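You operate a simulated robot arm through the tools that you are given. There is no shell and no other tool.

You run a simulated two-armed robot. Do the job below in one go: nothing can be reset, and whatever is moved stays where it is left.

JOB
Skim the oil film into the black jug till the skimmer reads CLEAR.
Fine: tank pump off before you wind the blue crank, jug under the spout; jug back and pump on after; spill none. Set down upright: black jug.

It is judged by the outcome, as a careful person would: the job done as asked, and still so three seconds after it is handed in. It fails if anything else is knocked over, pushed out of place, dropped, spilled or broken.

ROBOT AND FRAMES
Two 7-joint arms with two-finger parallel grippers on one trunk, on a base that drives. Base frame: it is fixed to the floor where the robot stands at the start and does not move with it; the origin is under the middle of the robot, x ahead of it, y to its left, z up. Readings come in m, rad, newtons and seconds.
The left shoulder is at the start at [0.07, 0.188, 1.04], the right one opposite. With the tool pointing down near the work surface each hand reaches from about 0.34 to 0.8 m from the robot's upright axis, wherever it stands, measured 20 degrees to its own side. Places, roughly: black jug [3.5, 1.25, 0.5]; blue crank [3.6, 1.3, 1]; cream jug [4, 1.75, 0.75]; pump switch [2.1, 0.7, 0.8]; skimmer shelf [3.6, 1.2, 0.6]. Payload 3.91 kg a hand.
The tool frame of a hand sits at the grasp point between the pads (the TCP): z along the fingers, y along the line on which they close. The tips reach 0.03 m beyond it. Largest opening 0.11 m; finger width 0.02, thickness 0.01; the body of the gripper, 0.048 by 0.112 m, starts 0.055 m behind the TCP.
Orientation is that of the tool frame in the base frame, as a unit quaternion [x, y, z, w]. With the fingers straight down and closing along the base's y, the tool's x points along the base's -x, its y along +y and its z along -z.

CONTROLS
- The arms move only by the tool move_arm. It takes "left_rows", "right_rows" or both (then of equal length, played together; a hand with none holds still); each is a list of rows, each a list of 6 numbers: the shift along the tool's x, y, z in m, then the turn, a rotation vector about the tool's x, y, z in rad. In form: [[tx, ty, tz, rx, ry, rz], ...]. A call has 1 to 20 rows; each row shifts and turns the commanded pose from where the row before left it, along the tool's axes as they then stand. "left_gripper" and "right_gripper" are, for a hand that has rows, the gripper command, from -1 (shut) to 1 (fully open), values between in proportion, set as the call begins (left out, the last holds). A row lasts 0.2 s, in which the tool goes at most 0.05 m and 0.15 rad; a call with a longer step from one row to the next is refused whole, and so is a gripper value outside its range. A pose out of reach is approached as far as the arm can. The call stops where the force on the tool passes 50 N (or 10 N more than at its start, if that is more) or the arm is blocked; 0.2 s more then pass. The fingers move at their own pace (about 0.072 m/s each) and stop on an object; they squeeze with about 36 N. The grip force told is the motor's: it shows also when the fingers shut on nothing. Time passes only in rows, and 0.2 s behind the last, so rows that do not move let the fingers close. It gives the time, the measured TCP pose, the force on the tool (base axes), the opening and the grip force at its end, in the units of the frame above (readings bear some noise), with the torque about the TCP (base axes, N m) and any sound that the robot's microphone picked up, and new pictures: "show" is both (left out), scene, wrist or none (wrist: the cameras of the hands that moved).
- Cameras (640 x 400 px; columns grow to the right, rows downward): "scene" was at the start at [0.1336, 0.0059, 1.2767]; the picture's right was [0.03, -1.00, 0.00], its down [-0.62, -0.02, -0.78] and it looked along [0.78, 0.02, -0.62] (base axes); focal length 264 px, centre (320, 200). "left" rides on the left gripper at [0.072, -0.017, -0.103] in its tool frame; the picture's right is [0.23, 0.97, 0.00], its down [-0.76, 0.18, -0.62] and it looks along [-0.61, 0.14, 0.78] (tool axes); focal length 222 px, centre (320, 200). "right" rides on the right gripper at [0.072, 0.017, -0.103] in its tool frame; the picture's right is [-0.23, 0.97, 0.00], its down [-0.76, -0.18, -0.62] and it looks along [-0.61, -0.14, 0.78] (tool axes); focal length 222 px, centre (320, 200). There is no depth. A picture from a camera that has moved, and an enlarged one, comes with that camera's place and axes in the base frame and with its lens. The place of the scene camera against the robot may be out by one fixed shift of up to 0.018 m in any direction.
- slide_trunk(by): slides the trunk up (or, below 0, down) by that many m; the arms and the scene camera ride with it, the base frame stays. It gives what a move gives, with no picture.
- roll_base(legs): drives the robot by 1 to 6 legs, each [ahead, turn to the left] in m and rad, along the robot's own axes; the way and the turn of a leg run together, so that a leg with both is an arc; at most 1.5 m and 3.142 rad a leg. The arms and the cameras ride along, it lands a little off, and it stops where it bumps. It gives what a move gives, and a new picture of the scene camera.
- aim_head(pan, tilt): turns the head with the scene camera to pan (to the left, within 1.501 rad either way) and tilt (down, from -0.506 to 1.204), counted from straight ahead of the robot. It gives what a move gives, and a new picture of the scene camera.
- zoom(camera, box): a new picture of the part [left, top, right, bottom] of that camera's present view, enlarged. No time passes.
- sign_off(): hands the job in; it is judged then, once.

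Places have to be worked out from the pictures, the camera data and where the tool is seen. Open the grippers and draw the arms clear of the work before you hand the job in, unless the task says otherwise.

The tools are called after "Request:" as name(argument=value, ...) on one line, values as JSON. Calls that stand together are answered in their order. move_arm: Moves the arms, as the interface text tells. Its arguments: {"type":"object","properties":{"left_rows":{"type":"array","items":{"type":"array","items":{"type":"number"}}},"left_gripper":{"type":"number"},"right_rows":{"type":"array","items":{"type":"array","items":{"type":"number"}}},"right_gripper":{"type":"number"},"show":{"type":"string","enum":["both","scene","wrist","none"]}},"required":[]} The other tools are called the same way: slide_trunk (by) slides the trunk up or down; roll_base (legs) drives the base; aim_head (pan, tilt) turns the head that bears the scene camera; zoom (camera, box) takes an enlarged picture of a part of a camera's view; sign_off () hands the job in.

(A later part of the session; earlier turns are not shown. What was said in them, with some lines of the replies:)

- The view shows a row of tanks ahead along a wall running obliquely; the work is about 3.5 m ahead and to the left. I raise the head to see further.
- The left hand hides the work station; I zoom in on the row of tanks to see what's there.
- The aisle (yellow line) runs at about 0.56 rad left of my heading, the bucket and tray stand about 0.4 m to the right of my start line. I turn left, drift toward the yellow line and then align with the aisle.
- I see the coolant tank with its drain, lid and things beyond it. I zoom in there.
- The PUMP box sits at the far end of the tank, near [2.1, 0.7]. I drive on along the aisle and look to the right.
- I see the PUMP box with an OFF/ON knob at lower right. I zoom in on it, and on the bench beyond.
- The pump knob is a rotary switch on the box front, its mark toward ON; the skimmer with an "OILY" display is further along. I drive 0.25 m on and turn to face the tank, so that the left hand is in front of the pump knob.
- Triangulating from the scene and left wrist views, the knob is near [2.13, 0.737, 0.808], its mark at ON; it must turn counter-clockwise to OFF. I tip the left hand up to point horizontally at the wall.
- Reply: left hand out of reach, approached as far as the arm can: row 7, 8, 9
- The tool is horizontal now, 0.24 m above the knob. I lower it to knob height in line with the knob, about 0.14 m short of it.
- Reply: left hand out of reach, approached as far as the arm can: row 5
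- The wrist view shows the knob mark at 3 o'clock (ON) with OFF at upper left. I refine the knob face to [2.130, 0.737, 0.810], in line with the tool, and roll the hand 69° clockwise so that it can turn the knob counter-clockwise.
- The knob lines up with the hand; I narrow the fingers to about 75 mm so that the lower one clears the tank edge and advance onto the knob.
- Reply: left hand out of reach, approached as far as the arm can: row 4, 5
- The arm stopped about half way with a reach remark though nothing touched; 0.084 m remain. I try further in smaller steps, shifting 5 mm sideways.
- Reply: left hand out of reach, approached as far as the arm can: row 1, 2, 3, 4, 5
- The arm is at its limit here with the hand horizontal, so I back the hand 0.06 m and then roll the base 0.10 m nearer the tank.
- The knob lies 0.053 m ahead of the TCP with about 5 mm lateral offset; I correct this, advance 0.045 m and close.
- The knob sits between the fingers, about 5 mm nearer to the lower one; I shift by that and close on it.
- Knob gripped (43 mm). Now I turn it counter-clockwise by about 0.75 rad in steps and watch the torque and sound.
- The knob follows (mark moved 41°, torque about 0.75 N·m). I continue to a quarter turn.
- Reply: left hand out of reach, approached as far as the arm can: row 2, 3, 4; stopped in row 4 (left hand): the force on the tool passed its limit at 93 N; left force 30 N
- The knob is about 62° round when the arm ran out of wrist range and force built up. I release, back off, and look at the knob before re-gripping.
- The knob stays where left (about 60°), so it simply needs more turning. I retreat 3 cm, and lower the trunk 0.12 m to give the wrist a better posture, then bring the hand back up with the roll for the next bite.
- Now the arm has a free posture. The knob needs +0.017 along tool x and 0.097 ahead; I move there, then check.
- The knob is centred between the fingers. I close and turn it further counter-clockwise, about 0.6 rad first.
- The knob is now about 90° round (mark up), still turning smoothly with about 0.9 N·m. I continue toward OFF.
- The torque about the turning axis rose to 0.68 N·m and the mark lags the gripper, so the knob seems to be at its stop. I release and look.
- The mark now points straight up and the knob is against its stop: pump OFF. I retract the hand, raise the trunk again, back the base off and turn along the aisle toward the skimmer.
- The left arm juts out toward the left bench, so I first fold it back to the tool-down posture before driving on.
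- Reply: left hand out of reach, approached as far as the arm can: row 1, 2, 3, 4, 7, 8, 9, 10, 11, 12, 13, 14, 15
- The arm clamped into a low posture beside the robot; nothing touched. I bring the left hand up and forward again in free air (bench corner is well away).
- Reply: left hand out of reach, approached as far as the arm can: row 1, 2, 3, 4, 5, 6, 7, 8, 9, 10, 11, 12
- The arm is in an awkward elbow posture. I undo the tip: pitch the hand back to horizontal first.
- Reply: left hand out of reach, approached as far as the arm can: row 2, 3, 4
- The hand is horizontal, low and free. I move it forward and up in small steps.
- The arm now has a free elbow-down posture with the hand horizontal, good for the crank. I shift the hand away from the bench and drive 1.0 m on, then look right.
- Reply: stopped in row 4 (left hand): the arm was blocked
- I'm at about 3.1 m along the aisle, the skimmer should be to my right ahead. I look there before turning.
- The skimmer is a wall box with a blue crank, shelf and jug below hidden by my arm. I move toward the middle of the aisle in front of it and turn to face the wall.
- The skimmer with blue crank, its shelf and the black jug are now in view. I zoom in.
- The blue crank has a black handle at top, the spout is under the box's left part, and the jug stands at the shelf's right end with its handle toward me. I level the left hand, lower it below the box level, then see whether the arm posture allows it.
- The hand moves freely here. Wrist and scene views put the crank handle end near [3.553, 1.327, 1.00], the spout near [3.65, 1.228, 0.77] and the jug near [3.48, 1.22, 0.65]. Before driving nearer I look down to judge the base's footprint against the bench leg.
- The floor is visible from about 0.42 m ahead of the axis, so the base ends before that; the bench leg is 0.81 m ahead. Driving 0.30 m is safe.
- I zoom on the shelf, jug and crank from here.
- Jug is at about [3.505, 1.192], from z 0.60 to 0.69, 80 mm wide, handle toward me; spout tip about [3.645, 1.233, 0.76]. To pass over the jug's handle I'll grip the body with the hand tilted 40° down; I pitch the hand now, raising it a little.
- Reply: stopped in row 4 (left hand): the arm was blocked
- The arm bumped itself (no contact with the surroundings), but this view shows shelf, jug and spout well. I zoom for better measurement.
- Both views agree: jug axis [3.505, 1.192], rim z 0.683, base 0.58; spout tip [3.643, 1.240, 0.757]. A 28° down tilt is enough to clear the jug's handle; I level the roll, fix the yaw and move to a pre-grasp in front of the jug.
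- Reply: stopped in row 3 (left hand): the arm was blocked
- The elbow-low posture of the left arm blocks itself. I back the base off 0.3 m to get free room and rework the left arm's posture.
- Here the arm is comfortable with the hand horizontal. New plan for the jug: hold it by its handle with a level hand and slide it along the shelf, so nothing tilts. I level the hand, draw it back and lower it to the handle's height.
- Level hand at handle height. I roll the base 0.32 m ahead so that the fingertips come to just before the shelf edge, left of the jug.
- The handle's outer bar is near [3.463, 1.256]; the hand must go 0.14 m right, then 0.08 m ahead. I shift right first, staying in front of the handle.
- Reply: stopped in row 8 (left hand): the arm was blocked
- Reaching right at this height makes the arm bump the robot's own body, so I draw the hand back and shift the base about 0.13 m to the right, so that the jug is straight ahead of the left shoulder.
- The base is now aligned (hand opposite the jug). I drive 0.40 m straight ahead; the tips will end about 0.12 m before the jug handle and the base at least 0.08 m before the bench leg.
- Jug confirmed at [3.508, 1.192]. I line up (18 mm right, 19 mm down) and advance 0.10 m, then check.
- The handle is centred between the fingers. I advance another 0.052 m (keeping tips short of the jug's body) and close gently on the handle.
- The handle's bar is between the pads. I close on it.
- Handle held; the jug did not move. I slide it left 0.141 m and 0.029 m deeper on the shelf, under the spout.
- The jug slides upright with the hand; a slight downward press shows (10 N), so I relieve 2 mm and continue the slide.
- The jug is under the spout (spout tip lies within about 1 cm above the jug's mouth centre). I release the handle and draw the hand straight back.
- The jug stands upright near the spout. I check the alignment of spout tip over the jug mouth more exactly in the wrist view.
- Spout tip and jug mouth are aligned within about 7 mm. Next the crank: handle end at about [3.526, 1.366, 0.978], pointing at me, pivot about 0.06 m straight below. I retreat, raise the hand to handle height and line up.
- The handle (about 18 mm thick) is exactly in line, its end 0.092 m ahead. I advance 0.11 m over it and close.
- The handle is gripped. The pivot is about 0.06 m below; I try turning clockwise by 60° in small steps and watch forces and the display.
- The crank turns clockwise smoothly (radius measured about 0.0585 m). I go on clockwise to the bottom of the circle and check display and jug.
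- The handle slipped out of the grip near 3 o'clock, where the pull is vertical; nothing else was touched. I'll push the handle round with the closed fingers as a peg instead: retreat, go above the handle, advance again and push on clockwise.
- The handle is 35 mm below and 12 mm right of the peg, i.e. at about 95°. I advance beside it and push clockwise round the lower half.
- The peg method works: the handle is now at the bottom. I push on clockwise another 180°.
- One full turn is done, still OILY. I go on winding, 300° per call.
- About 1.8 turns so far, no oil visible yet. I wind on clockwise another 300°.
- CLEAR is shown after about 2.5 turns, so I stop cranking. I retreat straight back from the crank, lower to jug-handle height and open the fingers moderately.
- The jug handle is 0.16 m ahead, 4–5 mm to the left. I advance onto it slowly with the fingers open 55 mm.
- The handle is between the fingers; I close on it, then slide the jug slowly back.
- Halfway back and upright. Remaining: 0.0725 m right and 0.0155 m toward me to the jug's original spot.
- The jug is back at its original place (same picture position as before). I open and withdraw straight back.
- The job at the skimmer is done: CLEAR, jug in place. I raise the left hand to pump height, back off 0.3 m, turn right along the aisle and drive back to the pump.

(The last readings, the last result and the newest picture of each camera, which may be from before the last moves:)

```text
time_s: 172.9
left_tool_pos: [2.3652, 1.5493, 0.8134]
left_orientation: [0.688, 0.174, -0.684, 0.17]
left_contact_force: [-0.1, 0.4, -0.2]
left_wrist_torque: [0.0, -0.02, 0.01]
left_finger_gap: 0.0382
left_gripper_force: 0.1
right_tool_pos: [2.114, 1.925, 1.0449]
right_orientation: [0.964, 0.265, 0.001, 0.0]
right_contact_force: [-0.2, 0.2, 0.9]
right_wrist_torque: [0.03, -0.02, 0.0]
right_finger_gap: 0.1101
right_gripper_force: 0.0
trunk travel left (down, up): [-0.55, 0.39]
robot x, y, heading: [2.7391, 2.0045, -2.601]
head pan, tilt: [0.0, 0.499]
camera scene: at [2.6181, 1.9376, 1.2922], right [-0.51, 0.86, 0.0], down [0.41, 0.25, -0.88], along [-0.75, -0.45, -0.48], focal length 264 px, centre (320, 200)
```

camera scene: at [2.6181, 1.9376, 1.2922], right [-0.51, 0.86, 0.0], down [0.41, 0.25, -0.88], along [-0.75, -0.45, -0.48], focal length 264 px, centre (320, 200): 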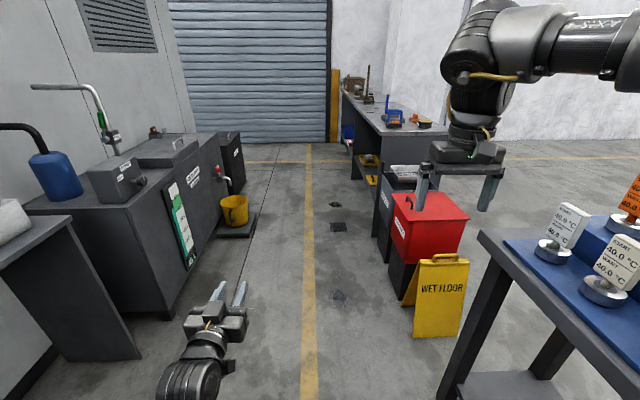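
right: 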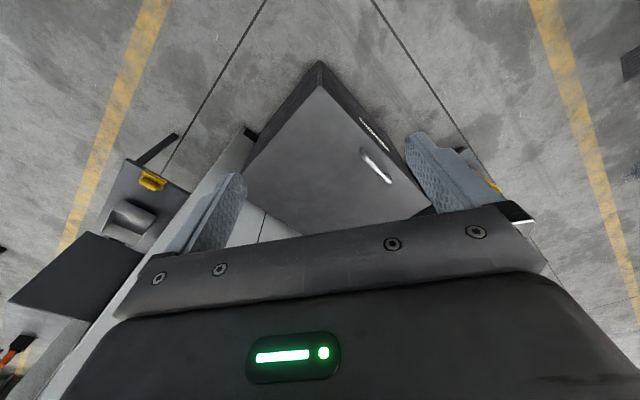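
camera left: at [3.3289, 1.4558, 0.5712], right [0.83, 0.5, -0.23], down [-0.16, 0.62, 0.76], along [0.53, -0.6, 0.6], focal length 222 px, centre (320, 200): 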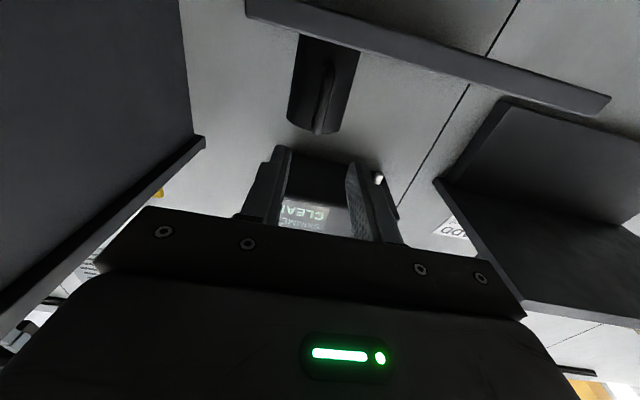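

The aisle is free. I drive 1.38 m back along it, and turn left to face the pump.

Request:
roll_base(legs=[[1.38, 0.04], [0, 1.54]])

Request:
aim_head(pan=0.2, tilt=0.6)

Request:
zoom(camera="left", box=[0, 0, 640, 400])

```text
time_s: 183.6
left_tool_pos: [1.9858, 0.8941, 0.8133]
left_orientation: [0.379, 0.599, -0.38, 0.594]
left_contact_force: [-0.7, 0.1, 0.0]
left_wrist_torque: [0.0, -0.01, 0.01]
left_finger_gap: 0.0384
left_gripper_force: 0.0
right_tool_pos: [1.5987, 0.6655, 1.0446]
right_orientation: [0.518, 0.855, 0.001, 0.0]
right_contact_force: [0.7, -0.2, 0.4]
right_wrist_torque: [0.01, 0.01, -0.01]
right_finger_gap: 0.1103
right_gripper_force: 0.0
trunk travel left (down, up): [-0.55, 0.39]
robot x, y, heading: [1.5539, 1.2977, -1.086]
head pan, tilt: [0.0, 0.499]
camera scene: at [1.6133, 1.1749, 1.2922], right [-0.89, -0.46, 0.0], down [-0.22, 0.42, -0.88], along [0.41, -0.78, -0.48], focal length 264 px, centre (320, 200)
```

scene: 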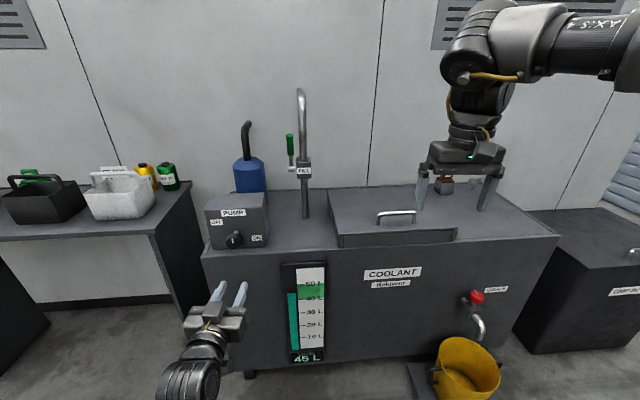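

```text
time_s: 184.3
left_tool_pos: [1.9846, 0.894, 0.8147]
left_orientation: [0.379, 0.599, -0.38, 0.594]
left_contact_force: [-0.5, 0.2, 0.5]
left_wrist_torque: [0.01, -0.01, -0.04]
left_finger_gap: 0.0385
left_gripper_force: 0.0
right_tool_pos: [1.5967, 0.6663, 1.0447]
right_orientation: [0.517, 0.856, 0.0, 0.0]
right_contact_force: [-0.4, 0.2, 0.4]
right_wrist_torque: [-0.01, 0.0, 0.03]
right_finger_gap: 0.1099
right_gripper_force: 0.1
trunk travel left (down, up): [-0.55, 0.39]
robot x, y, heading: [1.5508, 1.2966, -1.086]
head pan, tilt: [0.201, 0.6]
camera scene: at [1.6265, 1.1868, 1.2832], right [-0.78, -0.63, 0.0], down [-0.36, 0.44, -0.83], along [0.52, -0.64, -0.56], focal length 264 px, centre (320, 200)
```

scene: 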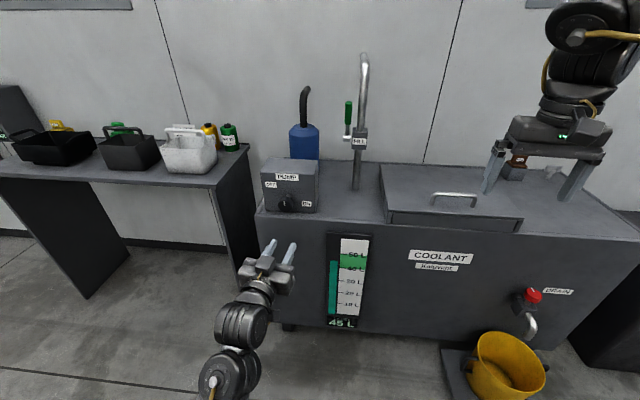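

```text
1.00 times, centred on (320, 200) of left (not enlarged: the box is as wide or as high as the picture)
camera zoom: at [1.9261, 0.9815, 0.7422], right [0.88, 0.41, -0.23], down [-0.1, 0.64, 0.76], along [0.46, -0.65, 0.6], focal length 222 px, centre (320, 200)
```

zoom: 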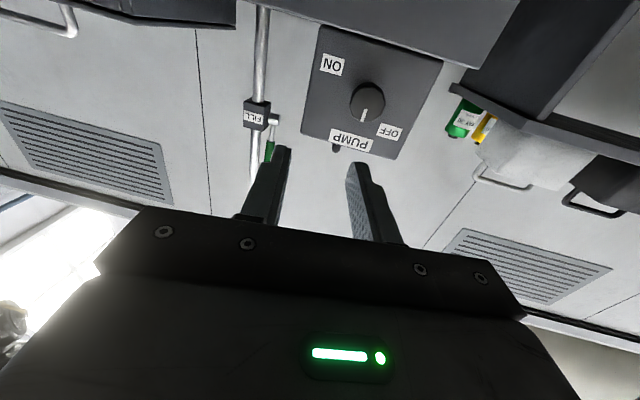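

The pump knob still points up (OFF). I turn 0.12 rad left, roll 0.10 m nearer, and then pre-roll the hand 45° counter-clockwise for the clockwise turn to ON.

Request:
roll_base(legs=[[0, 0.12], [0.1, 0]])

Request:
move_arm(left_rows=[[0, 0, 0, 0, 0, -0.14], [0, 0, 0, 0, 0, -0.14], [0, 0, 0, 0, 0, -0.14], [0, 0, 0, 0, 0, -0.14], [0, 0, 0, 0, 0, -0.14], [0, 0, 0, 0, 0, -0.14], [0, 0, 0, 0, 0, 0]], left_gripper=0.36)

Request:
zoom(camera="left", box=[160, 0, 480, 210])

```text
time_s: 186.0
left_tool_pos: [2.0897, 0.869, 0.8128]
left_orientation: [0.341, 0.622, -0.341, 0.617]
left_contact_force: [-0.4, 0.1, 0.6]
left_wrist_torque: [0.0, 0.0, 0.01]
left_finger_gap: 0.0384
left_gripper_force: 0.1
right_tool_pos: [1.7322, 0.5933, 1.0437]
right_orientation: [0.464, 0.886, 0.001, -0.001]
right_contact_force: [0.7, -1.0, 0.1]
right_wrist_torque: [0.05, 0.03, 0.0]
right_finger_gap: 0.1099
right_gripper_force: 0.1
trunk travel left (down, up): [-0.55, 0.39]
robot x, y, heading: [1.6107, 1.2119, -0.968]
head pan, tilt: [0.201, 0.6]
camera scene: at [1.6972, 1.1141, 1.283], right [-0.69, -0.72, 0.0], down [-0.41, 0.39, -0.82], along [0.6, -0.57, -0.57], focal length 264 px, centre (320, 200)
```

scene: 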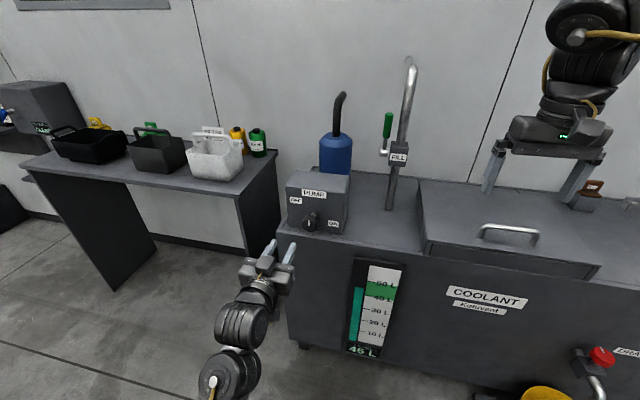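

```text
time_s: 187.6
left_tool_pos: [2.0879, 0.8694, 0.8127]
left_orientation: [0.058, 0.707, -0.564, 0.423]
left_contact_force: [0.9, -0.2, 0.1]
left_wrist_torque: [0.01, 0.0, -0.02]
left_finger_gap: 0.0749
left_gripper_force: 0.1
right_tool_pos: [1.7311, 0.5936, 1.0449]
right_orientation: [0.464, 0.886, 0.0, 0.0]
right_contact_force: [-0.1, 0.0, -0.5]
right_wrist_torque: [-0.02, 0.0, -0.05]
right_finger_gap: 0.1103
right_gripper_force: 0.2
trunk travel left (down, up): [-0.55, 0.39]
robot x, y, heading: [1.6071, 1.2124, -0.966]
head pan, tilt: [0.201, 0.6]
camera scene: at [1.6968, 1.1151, 1.2831], right [-0.69, -0.72, 0.0], down [-0.41, 0.39, -0.82], along [0.6, -0.57, -0.57], focal length 264 px, centre (320, 200)
camera left: at [1.9776, 0.922, 0.7795], right [0.4, 0.26, -0.88], down [0.25, 0.89, 0.38], along [0.88, -0.37, 0.29], focal length 222 px, centre (320, 200)
```

scene: 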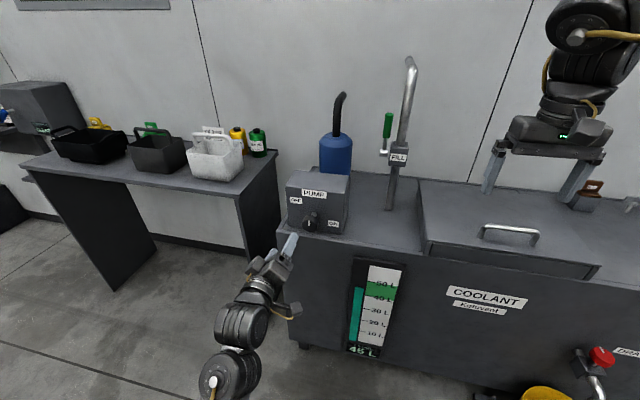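
left: 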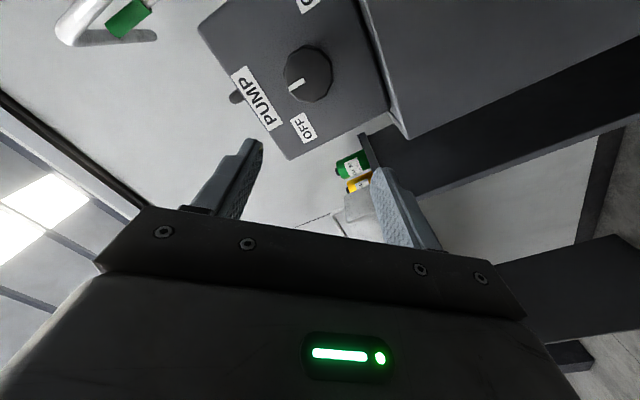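

```text
1.90 times, centred on (320, 105) of left
camera zoom: at [1.9776, 0.922, 0.7795], right [0.4, 0.26, -0.88], down [0.25, 0.89, 0.38], along [0.88, -0.37, 0.29], focal length 423 px, centre (320, 381)
```

zoom: 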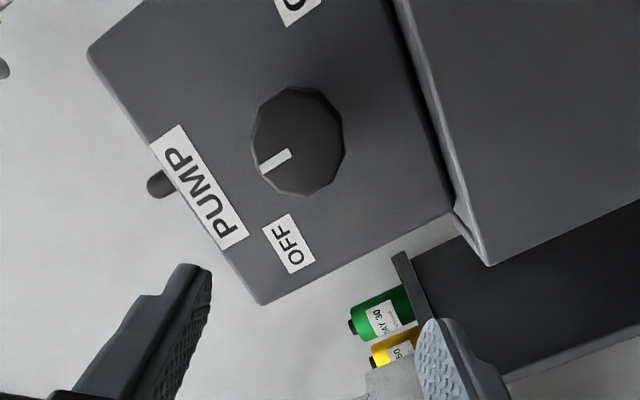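

The roll is unrestricted. Knob offset is +33 mm in tool x, −20 mm in tool y and 0.13 m ahead; I line up and advance 0.10 m.

Request:
move_arm(left_rows=[[0.0165, -0.01, 0, 0, 0, 0], [0.0165, -0.01, 0, 0, 0, 0], [0, 0, 0.025, 0, 0, 0], [0, 0, 0.025, 0, 0, 0], [0, 0, 0.025, 0, 0, 0], [0, 0, 0.015, 0, 0, 0], [0, 0, 0, 0, 0, 0]])

Request:
zoom(camera="left", box=[160, 0, 480, 210])

```text
time_s: 189.2
left_tool_pos: [2.1054, 0.7751, 0.8039]
left_orientation: [0.062, 0.707, -0.562, 0.425]
left_contact_force: [0.4, -0.2, 0.7]
left_wrist_torque: [-0.01, -0.01, 0.0]
left_finger_gap: 0.0746
left_gripper_force: 0.1
right_tool_pos: [1.7319, 0.5928, 1.0447]
right_orientation: [0.464, 0.886, 0.0, -0.001]
right_contact_force: [0.1, -0.2, 0.1]
right_wrist_torque: [-0.01, -0.05, 0.02]
right_finger_gap: 0.11
right_gripper_force: 0.0
trunk travel left (down, up): [-0.55, 0.39]
robot x, y, heading: [1.6076, 1.2137, -0.963]
head pan, tilt: [0.201, 0.6]
camera scene: at [1.6967, 1.1151, 1.2832], right [-0.69, -0.72, 0.0], down [-0.41, 0.39, -0.83], along [0.6, -0.57, -0.56], focal length 264 px, centre (320, 200)
camera left: at [1.9944, 0.8274, 0.7688], right [0.41, 0.26, -0.88], down [0.25, 0.89, 0.38], along [0.88, -0.37, 0.3], focal length 222 px, centre (320, 200)
```

scene: 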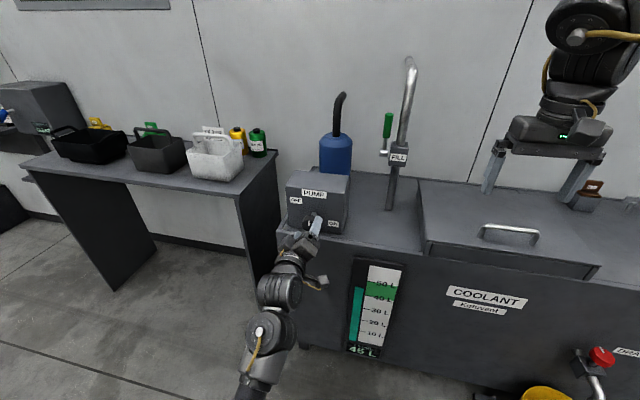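
left: 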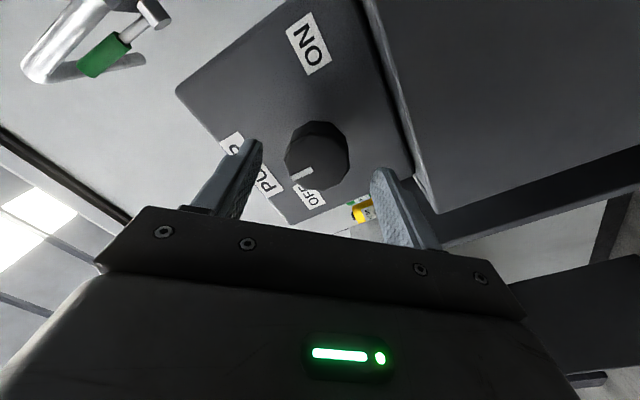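

```text
1.90 times, centred on (320, 105) of left
camera zoom: at [1.9944, 0.8274, 0.7688], right [0.41, 0.26, -0.88], down [0.25, 0.89, 0.38], along [0.88, -0.37, 0.3], focal length 423 px, centre (320, 381)
```

zoom: 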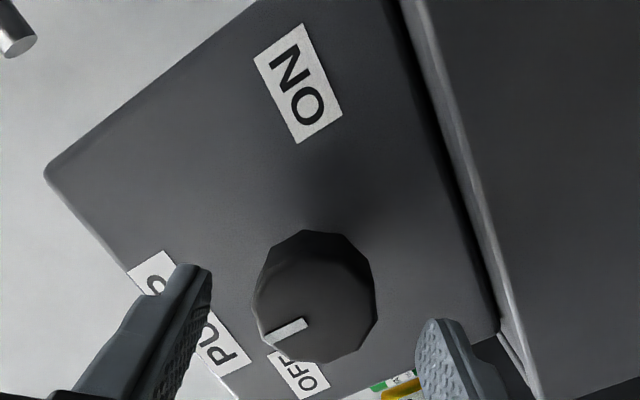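

The knob is nearly centred; I shift 5 mm, advance 0.037 m, and close.

Request:
move_arm(left_rows=[[-0.005, 0, 0.013, 0, 0, 0], [0, 0, 0.013, 0, 0, 0], [0, 0, 0.011, 0, 0, 0], [0, 0, 0, 0, 0, 0]], show="none")

Request:
move_arm(left_rows=[[0, 0, 0, 0, 0, 0], [0, 0, 0, 0, 0, 0], [0, 0, 0, 0, 0, 0]], left_gripper=-1)

```text
time_s: 190.2
left_tool_pos: [2.1298, 0.7466, 0.8096]
left_orientation: [0.06, 0.707, -0.562, 0.426]
left_contact_force: [-0.4, 0.1, -0.4]
left_wrist_torque: [-0.01, -0.01, -0.02]
left_finger_gap: 0.0751
left_gripper_force: 0.0
right_tool_pos: [1.7307, 0.5944, 1.0443]
right_orientation: [0.463, 0.886, -0.001, 0.0]
right_contact_force: [0.5, 0.3, -0.6]
right_wrist_torque: [-0.01, -0.02, 0.0]
right_finger_gap: 0.1101
right_gripper_force: 0.1
trunk travel left (down, up): [-0.55, 0.39]
robot x, y, heading: [1.6089, 1.2127, -0.963]
head pan, tilt: [0.201, 0.6]
```

```text
time_s: 191.0
left_tool_pos: [2.129, 0.7446, 0.8097]
left_orientation: [0.061, 0.706, -0.563, 0.426]
left_contact_force: [-5.0, -1.4, 1.3]
left_wrist_torque: [-0.39, -0.24, -0.12]
left_finger_gap: 0.0434
left_gripper_force: 44.9
right_tool_pos: [1.7302, 0.5937, 1.0447]
right_orientation: [0.464, 0.886, 0.0, 0.001]
right_contact_force: [-0.4, -1.1, 0.2]
right_wrist_torque: [0.0, -0.02, -0.02]
right_finger_gap: 0.1102
right_gripper_force: 0.0
trunk travel left (down, up): [-0.55, 0.39]
robot x, y, heading: [1.6062, 1.2129, -0.962]
head pan, tilt: [0.201, 0.6]
camera scene: at [1.6959, 1.1149, 1.2832], right [-0.69, -0.72, 0.0], down [-0.41, 0.39, -0.83], along [0.6, -0.57, -0.56], focal length 264 px, centre (320, 200)
camera left: at [2.0184, 0.7982, 0.7747], right [0.41, 0.26, -0.87], down [0.25, 0.89, 0.38], along [0.88, -0.37, 0.3], focal length 222 px, centre (320, 200)
```

scene: 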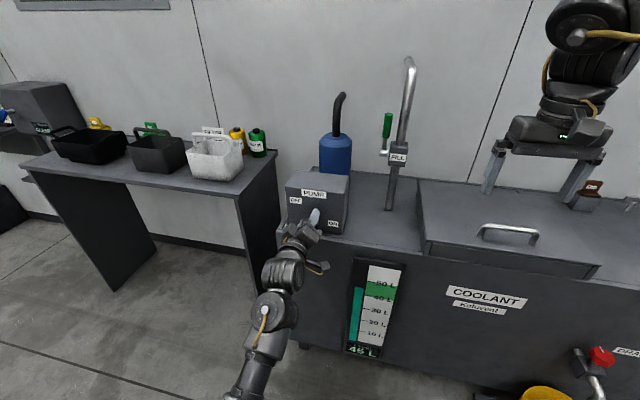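
left: 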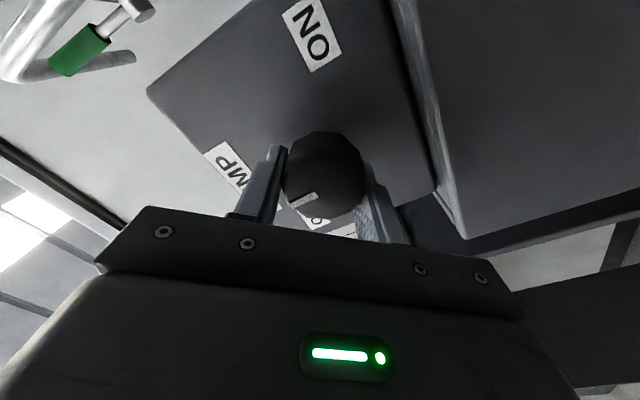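

Knob gripped. I turn it clockwise about 90° in small steps, in two calls, watching the torque.

Request:
move_arm(left_rows=[[0, 0, 0, 0, 0, 0.11], [0, 0, 0, 0, 0, 0.11], [0, 0, 0, 0, 0, 0.11], [0, 0, 0, 0, 0, 0.11], [0, 0, 0, 0, 0, 0.11], [0, 0, 0, 0, 0, 0.11], [0, 0, 0, 0, 0, 0.11], [0, 0, 0, 0, 0, 0]])

Request:
move_arm(left_rows=[[0, 0, 0, 0, 0, 0.11], [0, 0, 0, 0, 0, 0.11], [0, 0, 0, 0, 0, 0.11], [0, 0, 0, 0, 0, 0.11], [0, 0, 0, 0, 0, 0.11], [0, 0, 0, 0, 0, 0.11], [0, 0, 0, 0, 0, 0.11], [0, 0, 0, 0, 0, 0]])

```text
time_s: 192.8
left_tool_pos: [2.124, 0.7423, 0.8132]
left_orientation: [0.321, 0.63, -0.365, 0.606]
left_contact_force: [-4.0, -5.6, 20.9]
left_wrist_torque: [0.02, 0.03, -0.29]
left_finger_gap: 0.0435
left_gripper_force: 45.4
right_tool_pos: [1.7276, 0.5952, 1.0458]
right_orientation: [0.465, 0.885, 0.001, 0.001]
right_contact_force: [0.1, -0.2, 0.1]
right_wrist_torque: [-0.03, 0.02, -0.02]
right_finger_gap: 0.1101
right_gripper_force: 0.0
trunk travel left (down, up): [-0.55, 0.39]
robot x, y, heading: [1.606, 1.2174, -0.965]
head pan, tilt: [0.201, 0.6]
camera scene: at [1.6939, 1.1161, 1.2836], right [-0.69, -0.72, 0.0], down [-0.41, 0.39, -0.83], along [0.6, -0.57, -0.56], focal length 264 px, centre (320, 200)
camera left: at [2.0506, 0.8187, 0.7414], right [0.81, 0.51, -0.29], down [-0.13, 0.65, 0.75], along [0.57, -0.57, 0.6], focal length 222 px, centre (320, 200)
```

scene: 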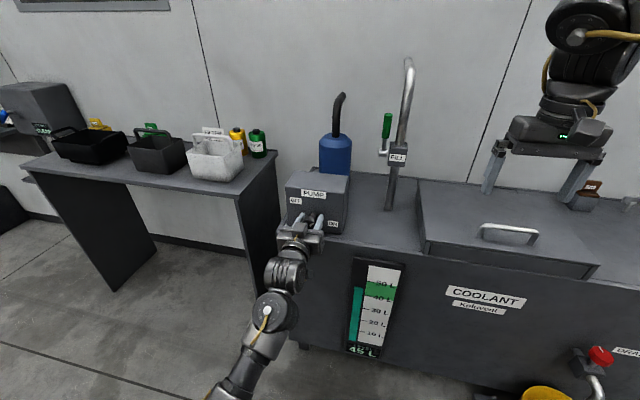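
left: 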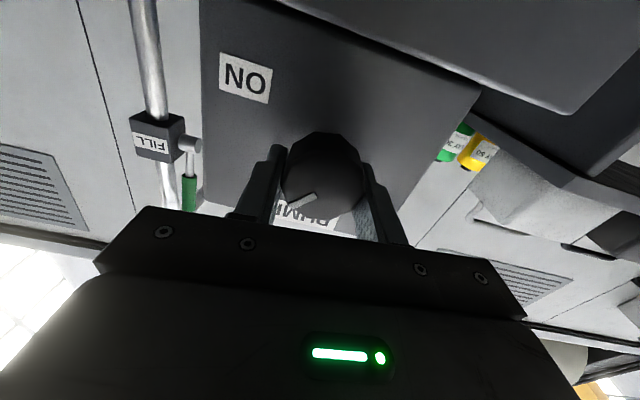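

```text
time_s: 194.6
left_tool_pos: [2.1205, 0.7406, 0.8098]
left_orientation: [0.54, 0.461, -0.11, 0.696]
left_contact_force: [-33.8, -11.9, 5.5]
left_wrist_torque: [0.16, 0.22, 0.28]
left_finger_gap: 0.0433
left_gripper_force: 45.3
right_tool_pos: [1.7276, 0.5933, 1.0442]
right_orientation: [0.464, 0.886, 0.002, 0.0]
right_contact_force: [0.4, -0.3, 0.2]
right_wrist_torque: [0.02, -0.02, 0.01]
right_finger_gap: 0.11
right_gripper_force: 0.0
trunk travel left (down, up): [-0.55, 0.39]
robot x, y, heading: [1.6107, 1.2136, -0.958]
head pan, tilt: [0.201, 0.6]
camera scene: at [1.6909, 1.1135, 1.2833], right [-0.69, -0.72, 0.0], down [-0.4, 0.39, -0.83], along [0.6, -0.57, -0.56], focal length 264 px, centre (320, 200)
camera left: at [2.0945, 0.8467, 0.7446], right [0.76, 0.46, 0.46], down [-0.63, 0.34, 0.7], along [0.17, -0.82, 0.55], focal length 222 px, centre (320, 200)
```

scene: 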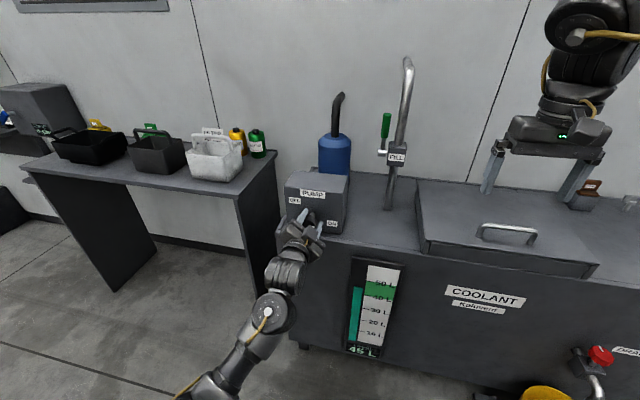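
left: 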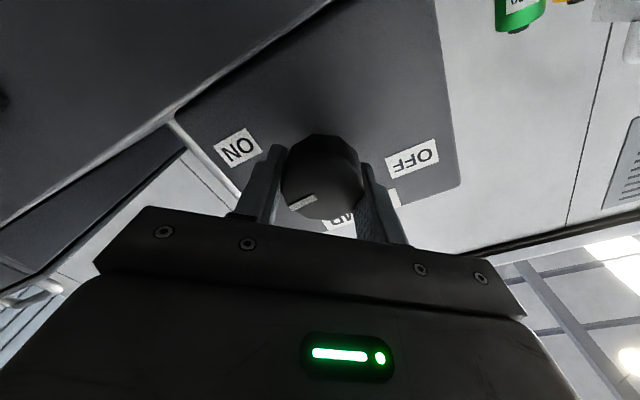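

The knob has followed about 89°, with some side load from axis mismatch. I relieve that by a few mm and turn the last bit to the stop.

Request:
move_arm(left_rows=[[-0.003, -0.0025, 0, 0, 0, 0], [0, 0, 0, 0, 0, 0.05], [0, 0, 0, 0, 0, 0.05], [0, 0, 0, 0, 0, 0.04], [0, 0, 0, 0, 0, 0]])

```text
time_s: 195.8
left_tool_pos: [2.121, 0.7409, 0.8084]
left_orientation: [0.568, 0.426, -0.061, 0.701]
left_contact_force: [-29.9, 3.1, -11.1]
left_wrist_torque: [-0.41, 0.97, 0.01]
left_finger_gap: 0.0431
left_gripper_force: 44.9
right_tool_pos: [1.7294, 0.5931, 1.0426]
right_orientation: [0.464, 0.886, 0.001, 0.001]
right_contact_force: [0.1, -0.1, -0.6]
right_wrist_torque: [-0.01, 0.01, 0.03]
right_finger_gap: 0.1101
right_gripper_force: 0.1
trunk travel left (down, up): [-0.55, 0.39]
robot x, y, heading: [1.607, 1.2147, -0.963]
head pan, tilt: [0.201, 0.6]
camera scene: at [1.6936, 1.1141, 1.2831], right [-0.69, -0.72, 0.0], down [-0.41, 0.39, -0.83], along [0.6, -0.57, -0.56], focal length 264 px, centre (320, 200)
camera left: at [2.1012, 0.851, 0.7488], right [0.7, 0.43, 0.57], down [-0.71, 0.29, 0.65], along [0.11, -0.86, 0.5], focal length 222 px, centre (320, 200)
```

scene: 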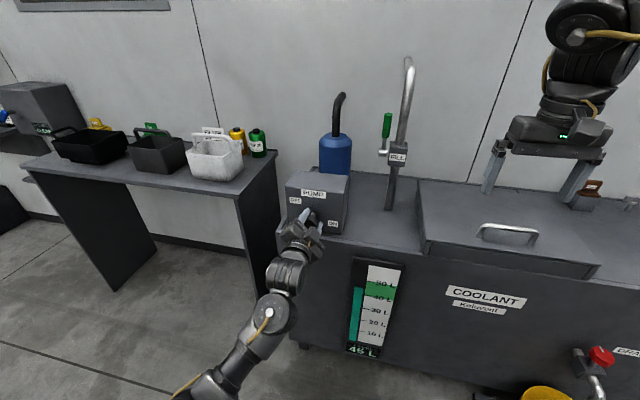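
left: 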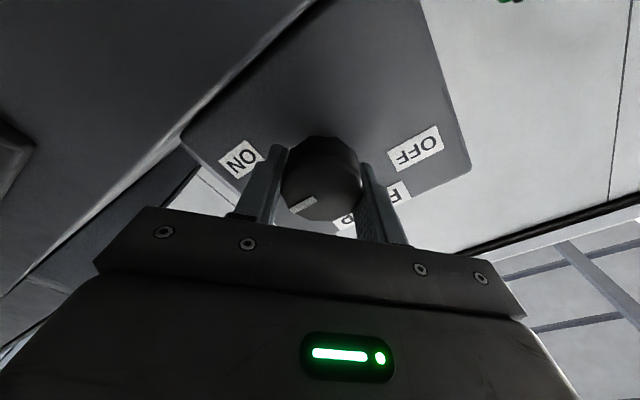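

The torque about the knob axis is now about −1 N·m: the knob is at its ON stop. I release, withdraw and look.

Request:
move_arm(left_rows=[[0, 0, 0, 0, 0, 0], [0, 0, 0, 0, 0, 0], [0, 0, -0.03, 0, 0, 0], [0, 0, -0.03, 0, 0, 0], [0, 0, -0.03, 0, 0, 0], [0, 0, -0.03, 0, 0, 0], [0, 0, 0, 0, 0, 0]], left_gripper=0.36)

Request:
zoom(camera="scene", box=[265, 150, 385, 250])

Request:
zoom(camera="left", box=[200, 20, 440, 190])

Request:
zoom(camera="scene", box=[0, 60, 120, 150])

```text
time_s: 197.4
left_tool_pos: [2.0603, 0.8422, 0.8115]
left_orientation: [0.565, 0.428, -0.061, 0.703]
left_contact_force: [0.3, 0.4, -0.3]
left_wrist_torque: [-0.02, -0.02, -0.01]
left_finger_gap: 0.0746
left_gripper_force: 0.1
right_tool_pos: [1.7307, 0.592, 1.0437]
right_orientation: [0.464, 0.886, 0.0, -0.001]
right_contact_force: [0.0, -0.1, 0.5]
right_wrist_torque: [0.03, 0.02, -0.03]
right_finger_gap: 0.11
right_gripper_force: 0.1
trunk travel left (down, up): [-0.55, 0.39]
robot x, y, heading: [1.6053, 1.2143, -0.959]
head pan, tilt: [0.201, 0.6]
camera scene: at [1.6968, 1.1143, 1.2831], right [-0.69, -0.72, 0.0], down [-0.41, 0.39, -0.82], along [0.6, -0.57, -0.57], focal length 264 px, centre (320, 200)
camera left: at [2.0403, 0.9521, 0.7514], right [0.7, 0.43, 0.57], down [-0.71, 0.29, 0.65], along [0.12, -0.85, 0.51], focal length 222 px, centre (320, 200)
```

scene: 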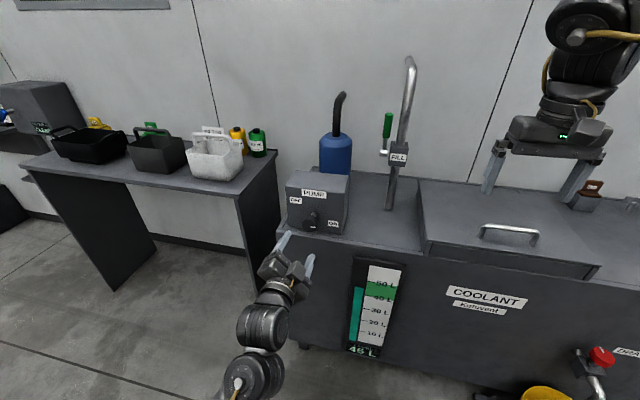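
left: 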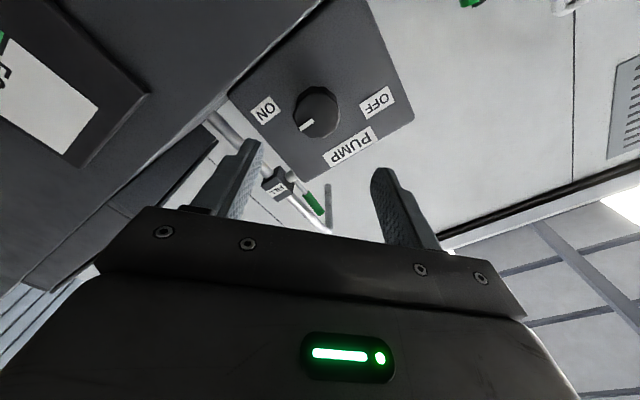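

```text
4.00 times, centred on (325, 200) of scene
camera zoom: at [1.6968, 1.1143, 1.2831], right [-0.69, -0.72, 0.0], down [-0.41, 0.39, -0.82], along [0.6, -0.57, -0.57], focal length 1054 px, centre (300, 200)
```

zoom: 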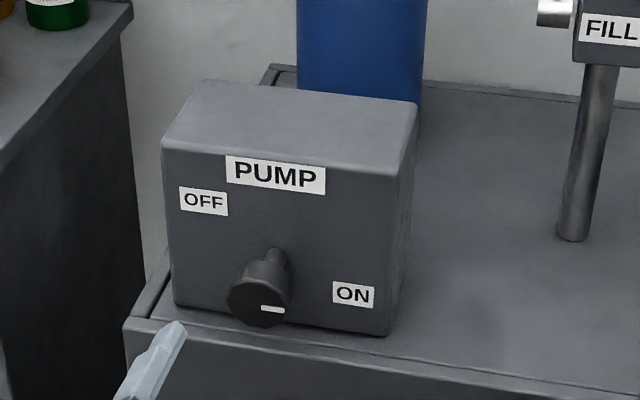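

```text
2.35 times, centred on (320, 105) of left
camera zoom: at [2.0403, 0.9521, 0.7514], right [0.7, 0.43, 0.57], down [-0.71, 0.29, 0.65], along [0.12, -0.85, 0.51], focal length 523 px, centre (320, 424)
```

zoom: 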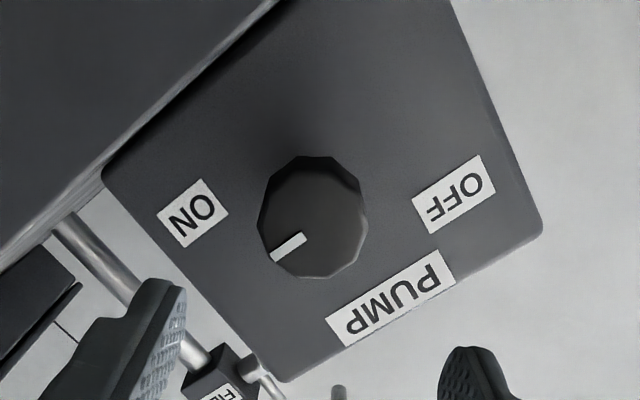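

```text
4.44 times, centred on (60, 105) of scene
camera zoom: at [1.6968, 1.1143, 1.2831], right [-0.69, -0.72, 0.0], down [-0.41, 0.39, -0.82], along [0.6, -0.57, -0.57], focal length 1171 px, centre (1476, 622)
```

zoom: 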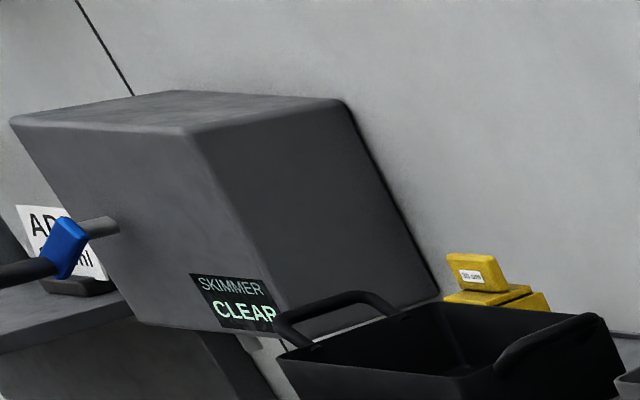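

The mark is back at ON, and the skimmer still reads CLEAR. I open the gripper fully, and draw the base and arms back clear of the tank.

Request:
move_arm(left_rows=[[0, 0, -0.03, 0, 0, -0.1], [0, 0, -0.02, 0, 0, -0.1], [0, 0, 0, 0, 0, 0]], left_gripper=1, show="none")

Request:
roll_base(legs=[[-0.13, 0]])

Request:
zoom(camera="scene", box=[240, 130, 400, 260])

```text
time_s: 198.2
left_tool_pos: [2.034, 0.8841, 0.8137]
left_orientation: [0.519, 0.483, -0.131, 0.693]
left_contact_force: [-0.1, 0.2, 0.3]
left_wrist_torque: [0.01, 0.02, 0.04]
left_finger_gap: 0.1101
left_gripper_force: 0.0
right_tool_pos: [1.7306, 0.5935, 1.0446]
right_orientation: [0.463, 0.886, 0.0, -0.001]
right_contact_force: [0.0, -0.1, 0.0]
right_wrist_torque: [-0.01, -0.05, 0.0]
right_finger_gap: 0.1097
right_gripper_force: 0.1
trunk travel left (down, up): [-0.55, 0.39]
robot x, y, heading: [1.6067, 1.2129, -0.963]
head pan, tilt: [0.201, 0.6]
```

```text
time_s: 199.5
left_tool_pos: [1.9555, 0.9924, 0.8141]
left_orientation: [0.521, 0.48, -0.133, 0.693]
left_contact_force: [-0.1, 0.2, 0.3]
left_wrist_torque: [0.03, -0.02, 0.01]
left_finger_gap: 0.11
left_gripper_force: 0.1
right_tool_pos: [1.6505, 0.7037, 1.0455]
right_orientation: [0.466, 0.885, 0.0, 0.0]
right_contact_force: [0.0, -0.3, 0.5]
right_wrist_torque: [-0.04, 0.0, -0.02]
right_finger_gap: 0.1099
right_gripper_force: 0.1
trunk travel left (down, up): [-0.55, 0.39]
robot x, y, heading: [1.5294, 1.3271, -0.963]
head pan, tilt: [0.201, 0.6]
camera scene: at [1.6194, 1.226, 1.2833], right [-0.69, -0.72, 0.0], down [-0.41, 0.39, -0.83], along [0.6, -0.57, -0.56], focal length 264 px, centre (320, 200)
```

scene: 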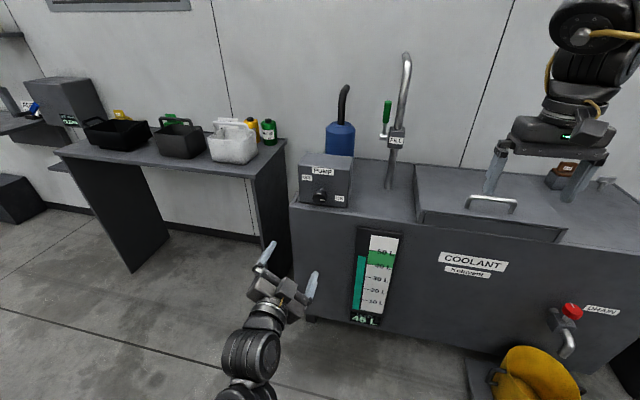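

```text
3.08 times, centred on (320, 195) of scene
camera zoom: at [1.6194, 1.226, 1.2833], right [-0.69, -0.72, 0.0], down [-0.41, 0.39, -0.83], along [0.6, -0.57, -0.56], focal length 811 px, centre (320, 215)
```

zoom: 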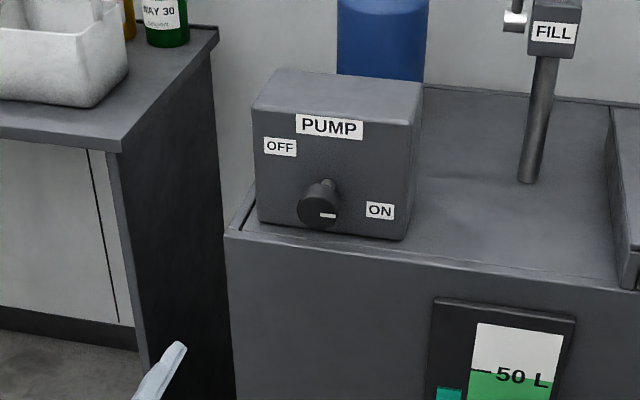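

Pump is ON, the skimmer reads CLEAR, the jug stands upright in its place, and both grippers are open and clear of everything. I hand the job in.

Request:
sign_off()

```text
The job is handed in.
```

The oil film is skimmed into the black jug. The skimmer reads CLEAR, and it still read CLEAR once the pump was back on.

- **Pump:** I turned the knob to OFF before touching the crank. It is back at ON, against its stop.
- **Jug:** I slid it along the shelf by its handle to sit under the spout, then slid it back to its original spot. It is standing upright.
- **Crank:** It took about 2.5 clockwise turns to reach CLEAR. My grip slipped off the handle once, at about a quarter turn, so I pushed it round with closed fingers after that. The crank is left where it stopped, at the lower left rather than straight up.
- **Spills:** I saw none. I could not see oil in the stream or in the dark jug, so the CLEAR reading is my only sign that the oil went in.

Nothing else was knocked or moved that I could see. Both grippers are open and clear of the work.
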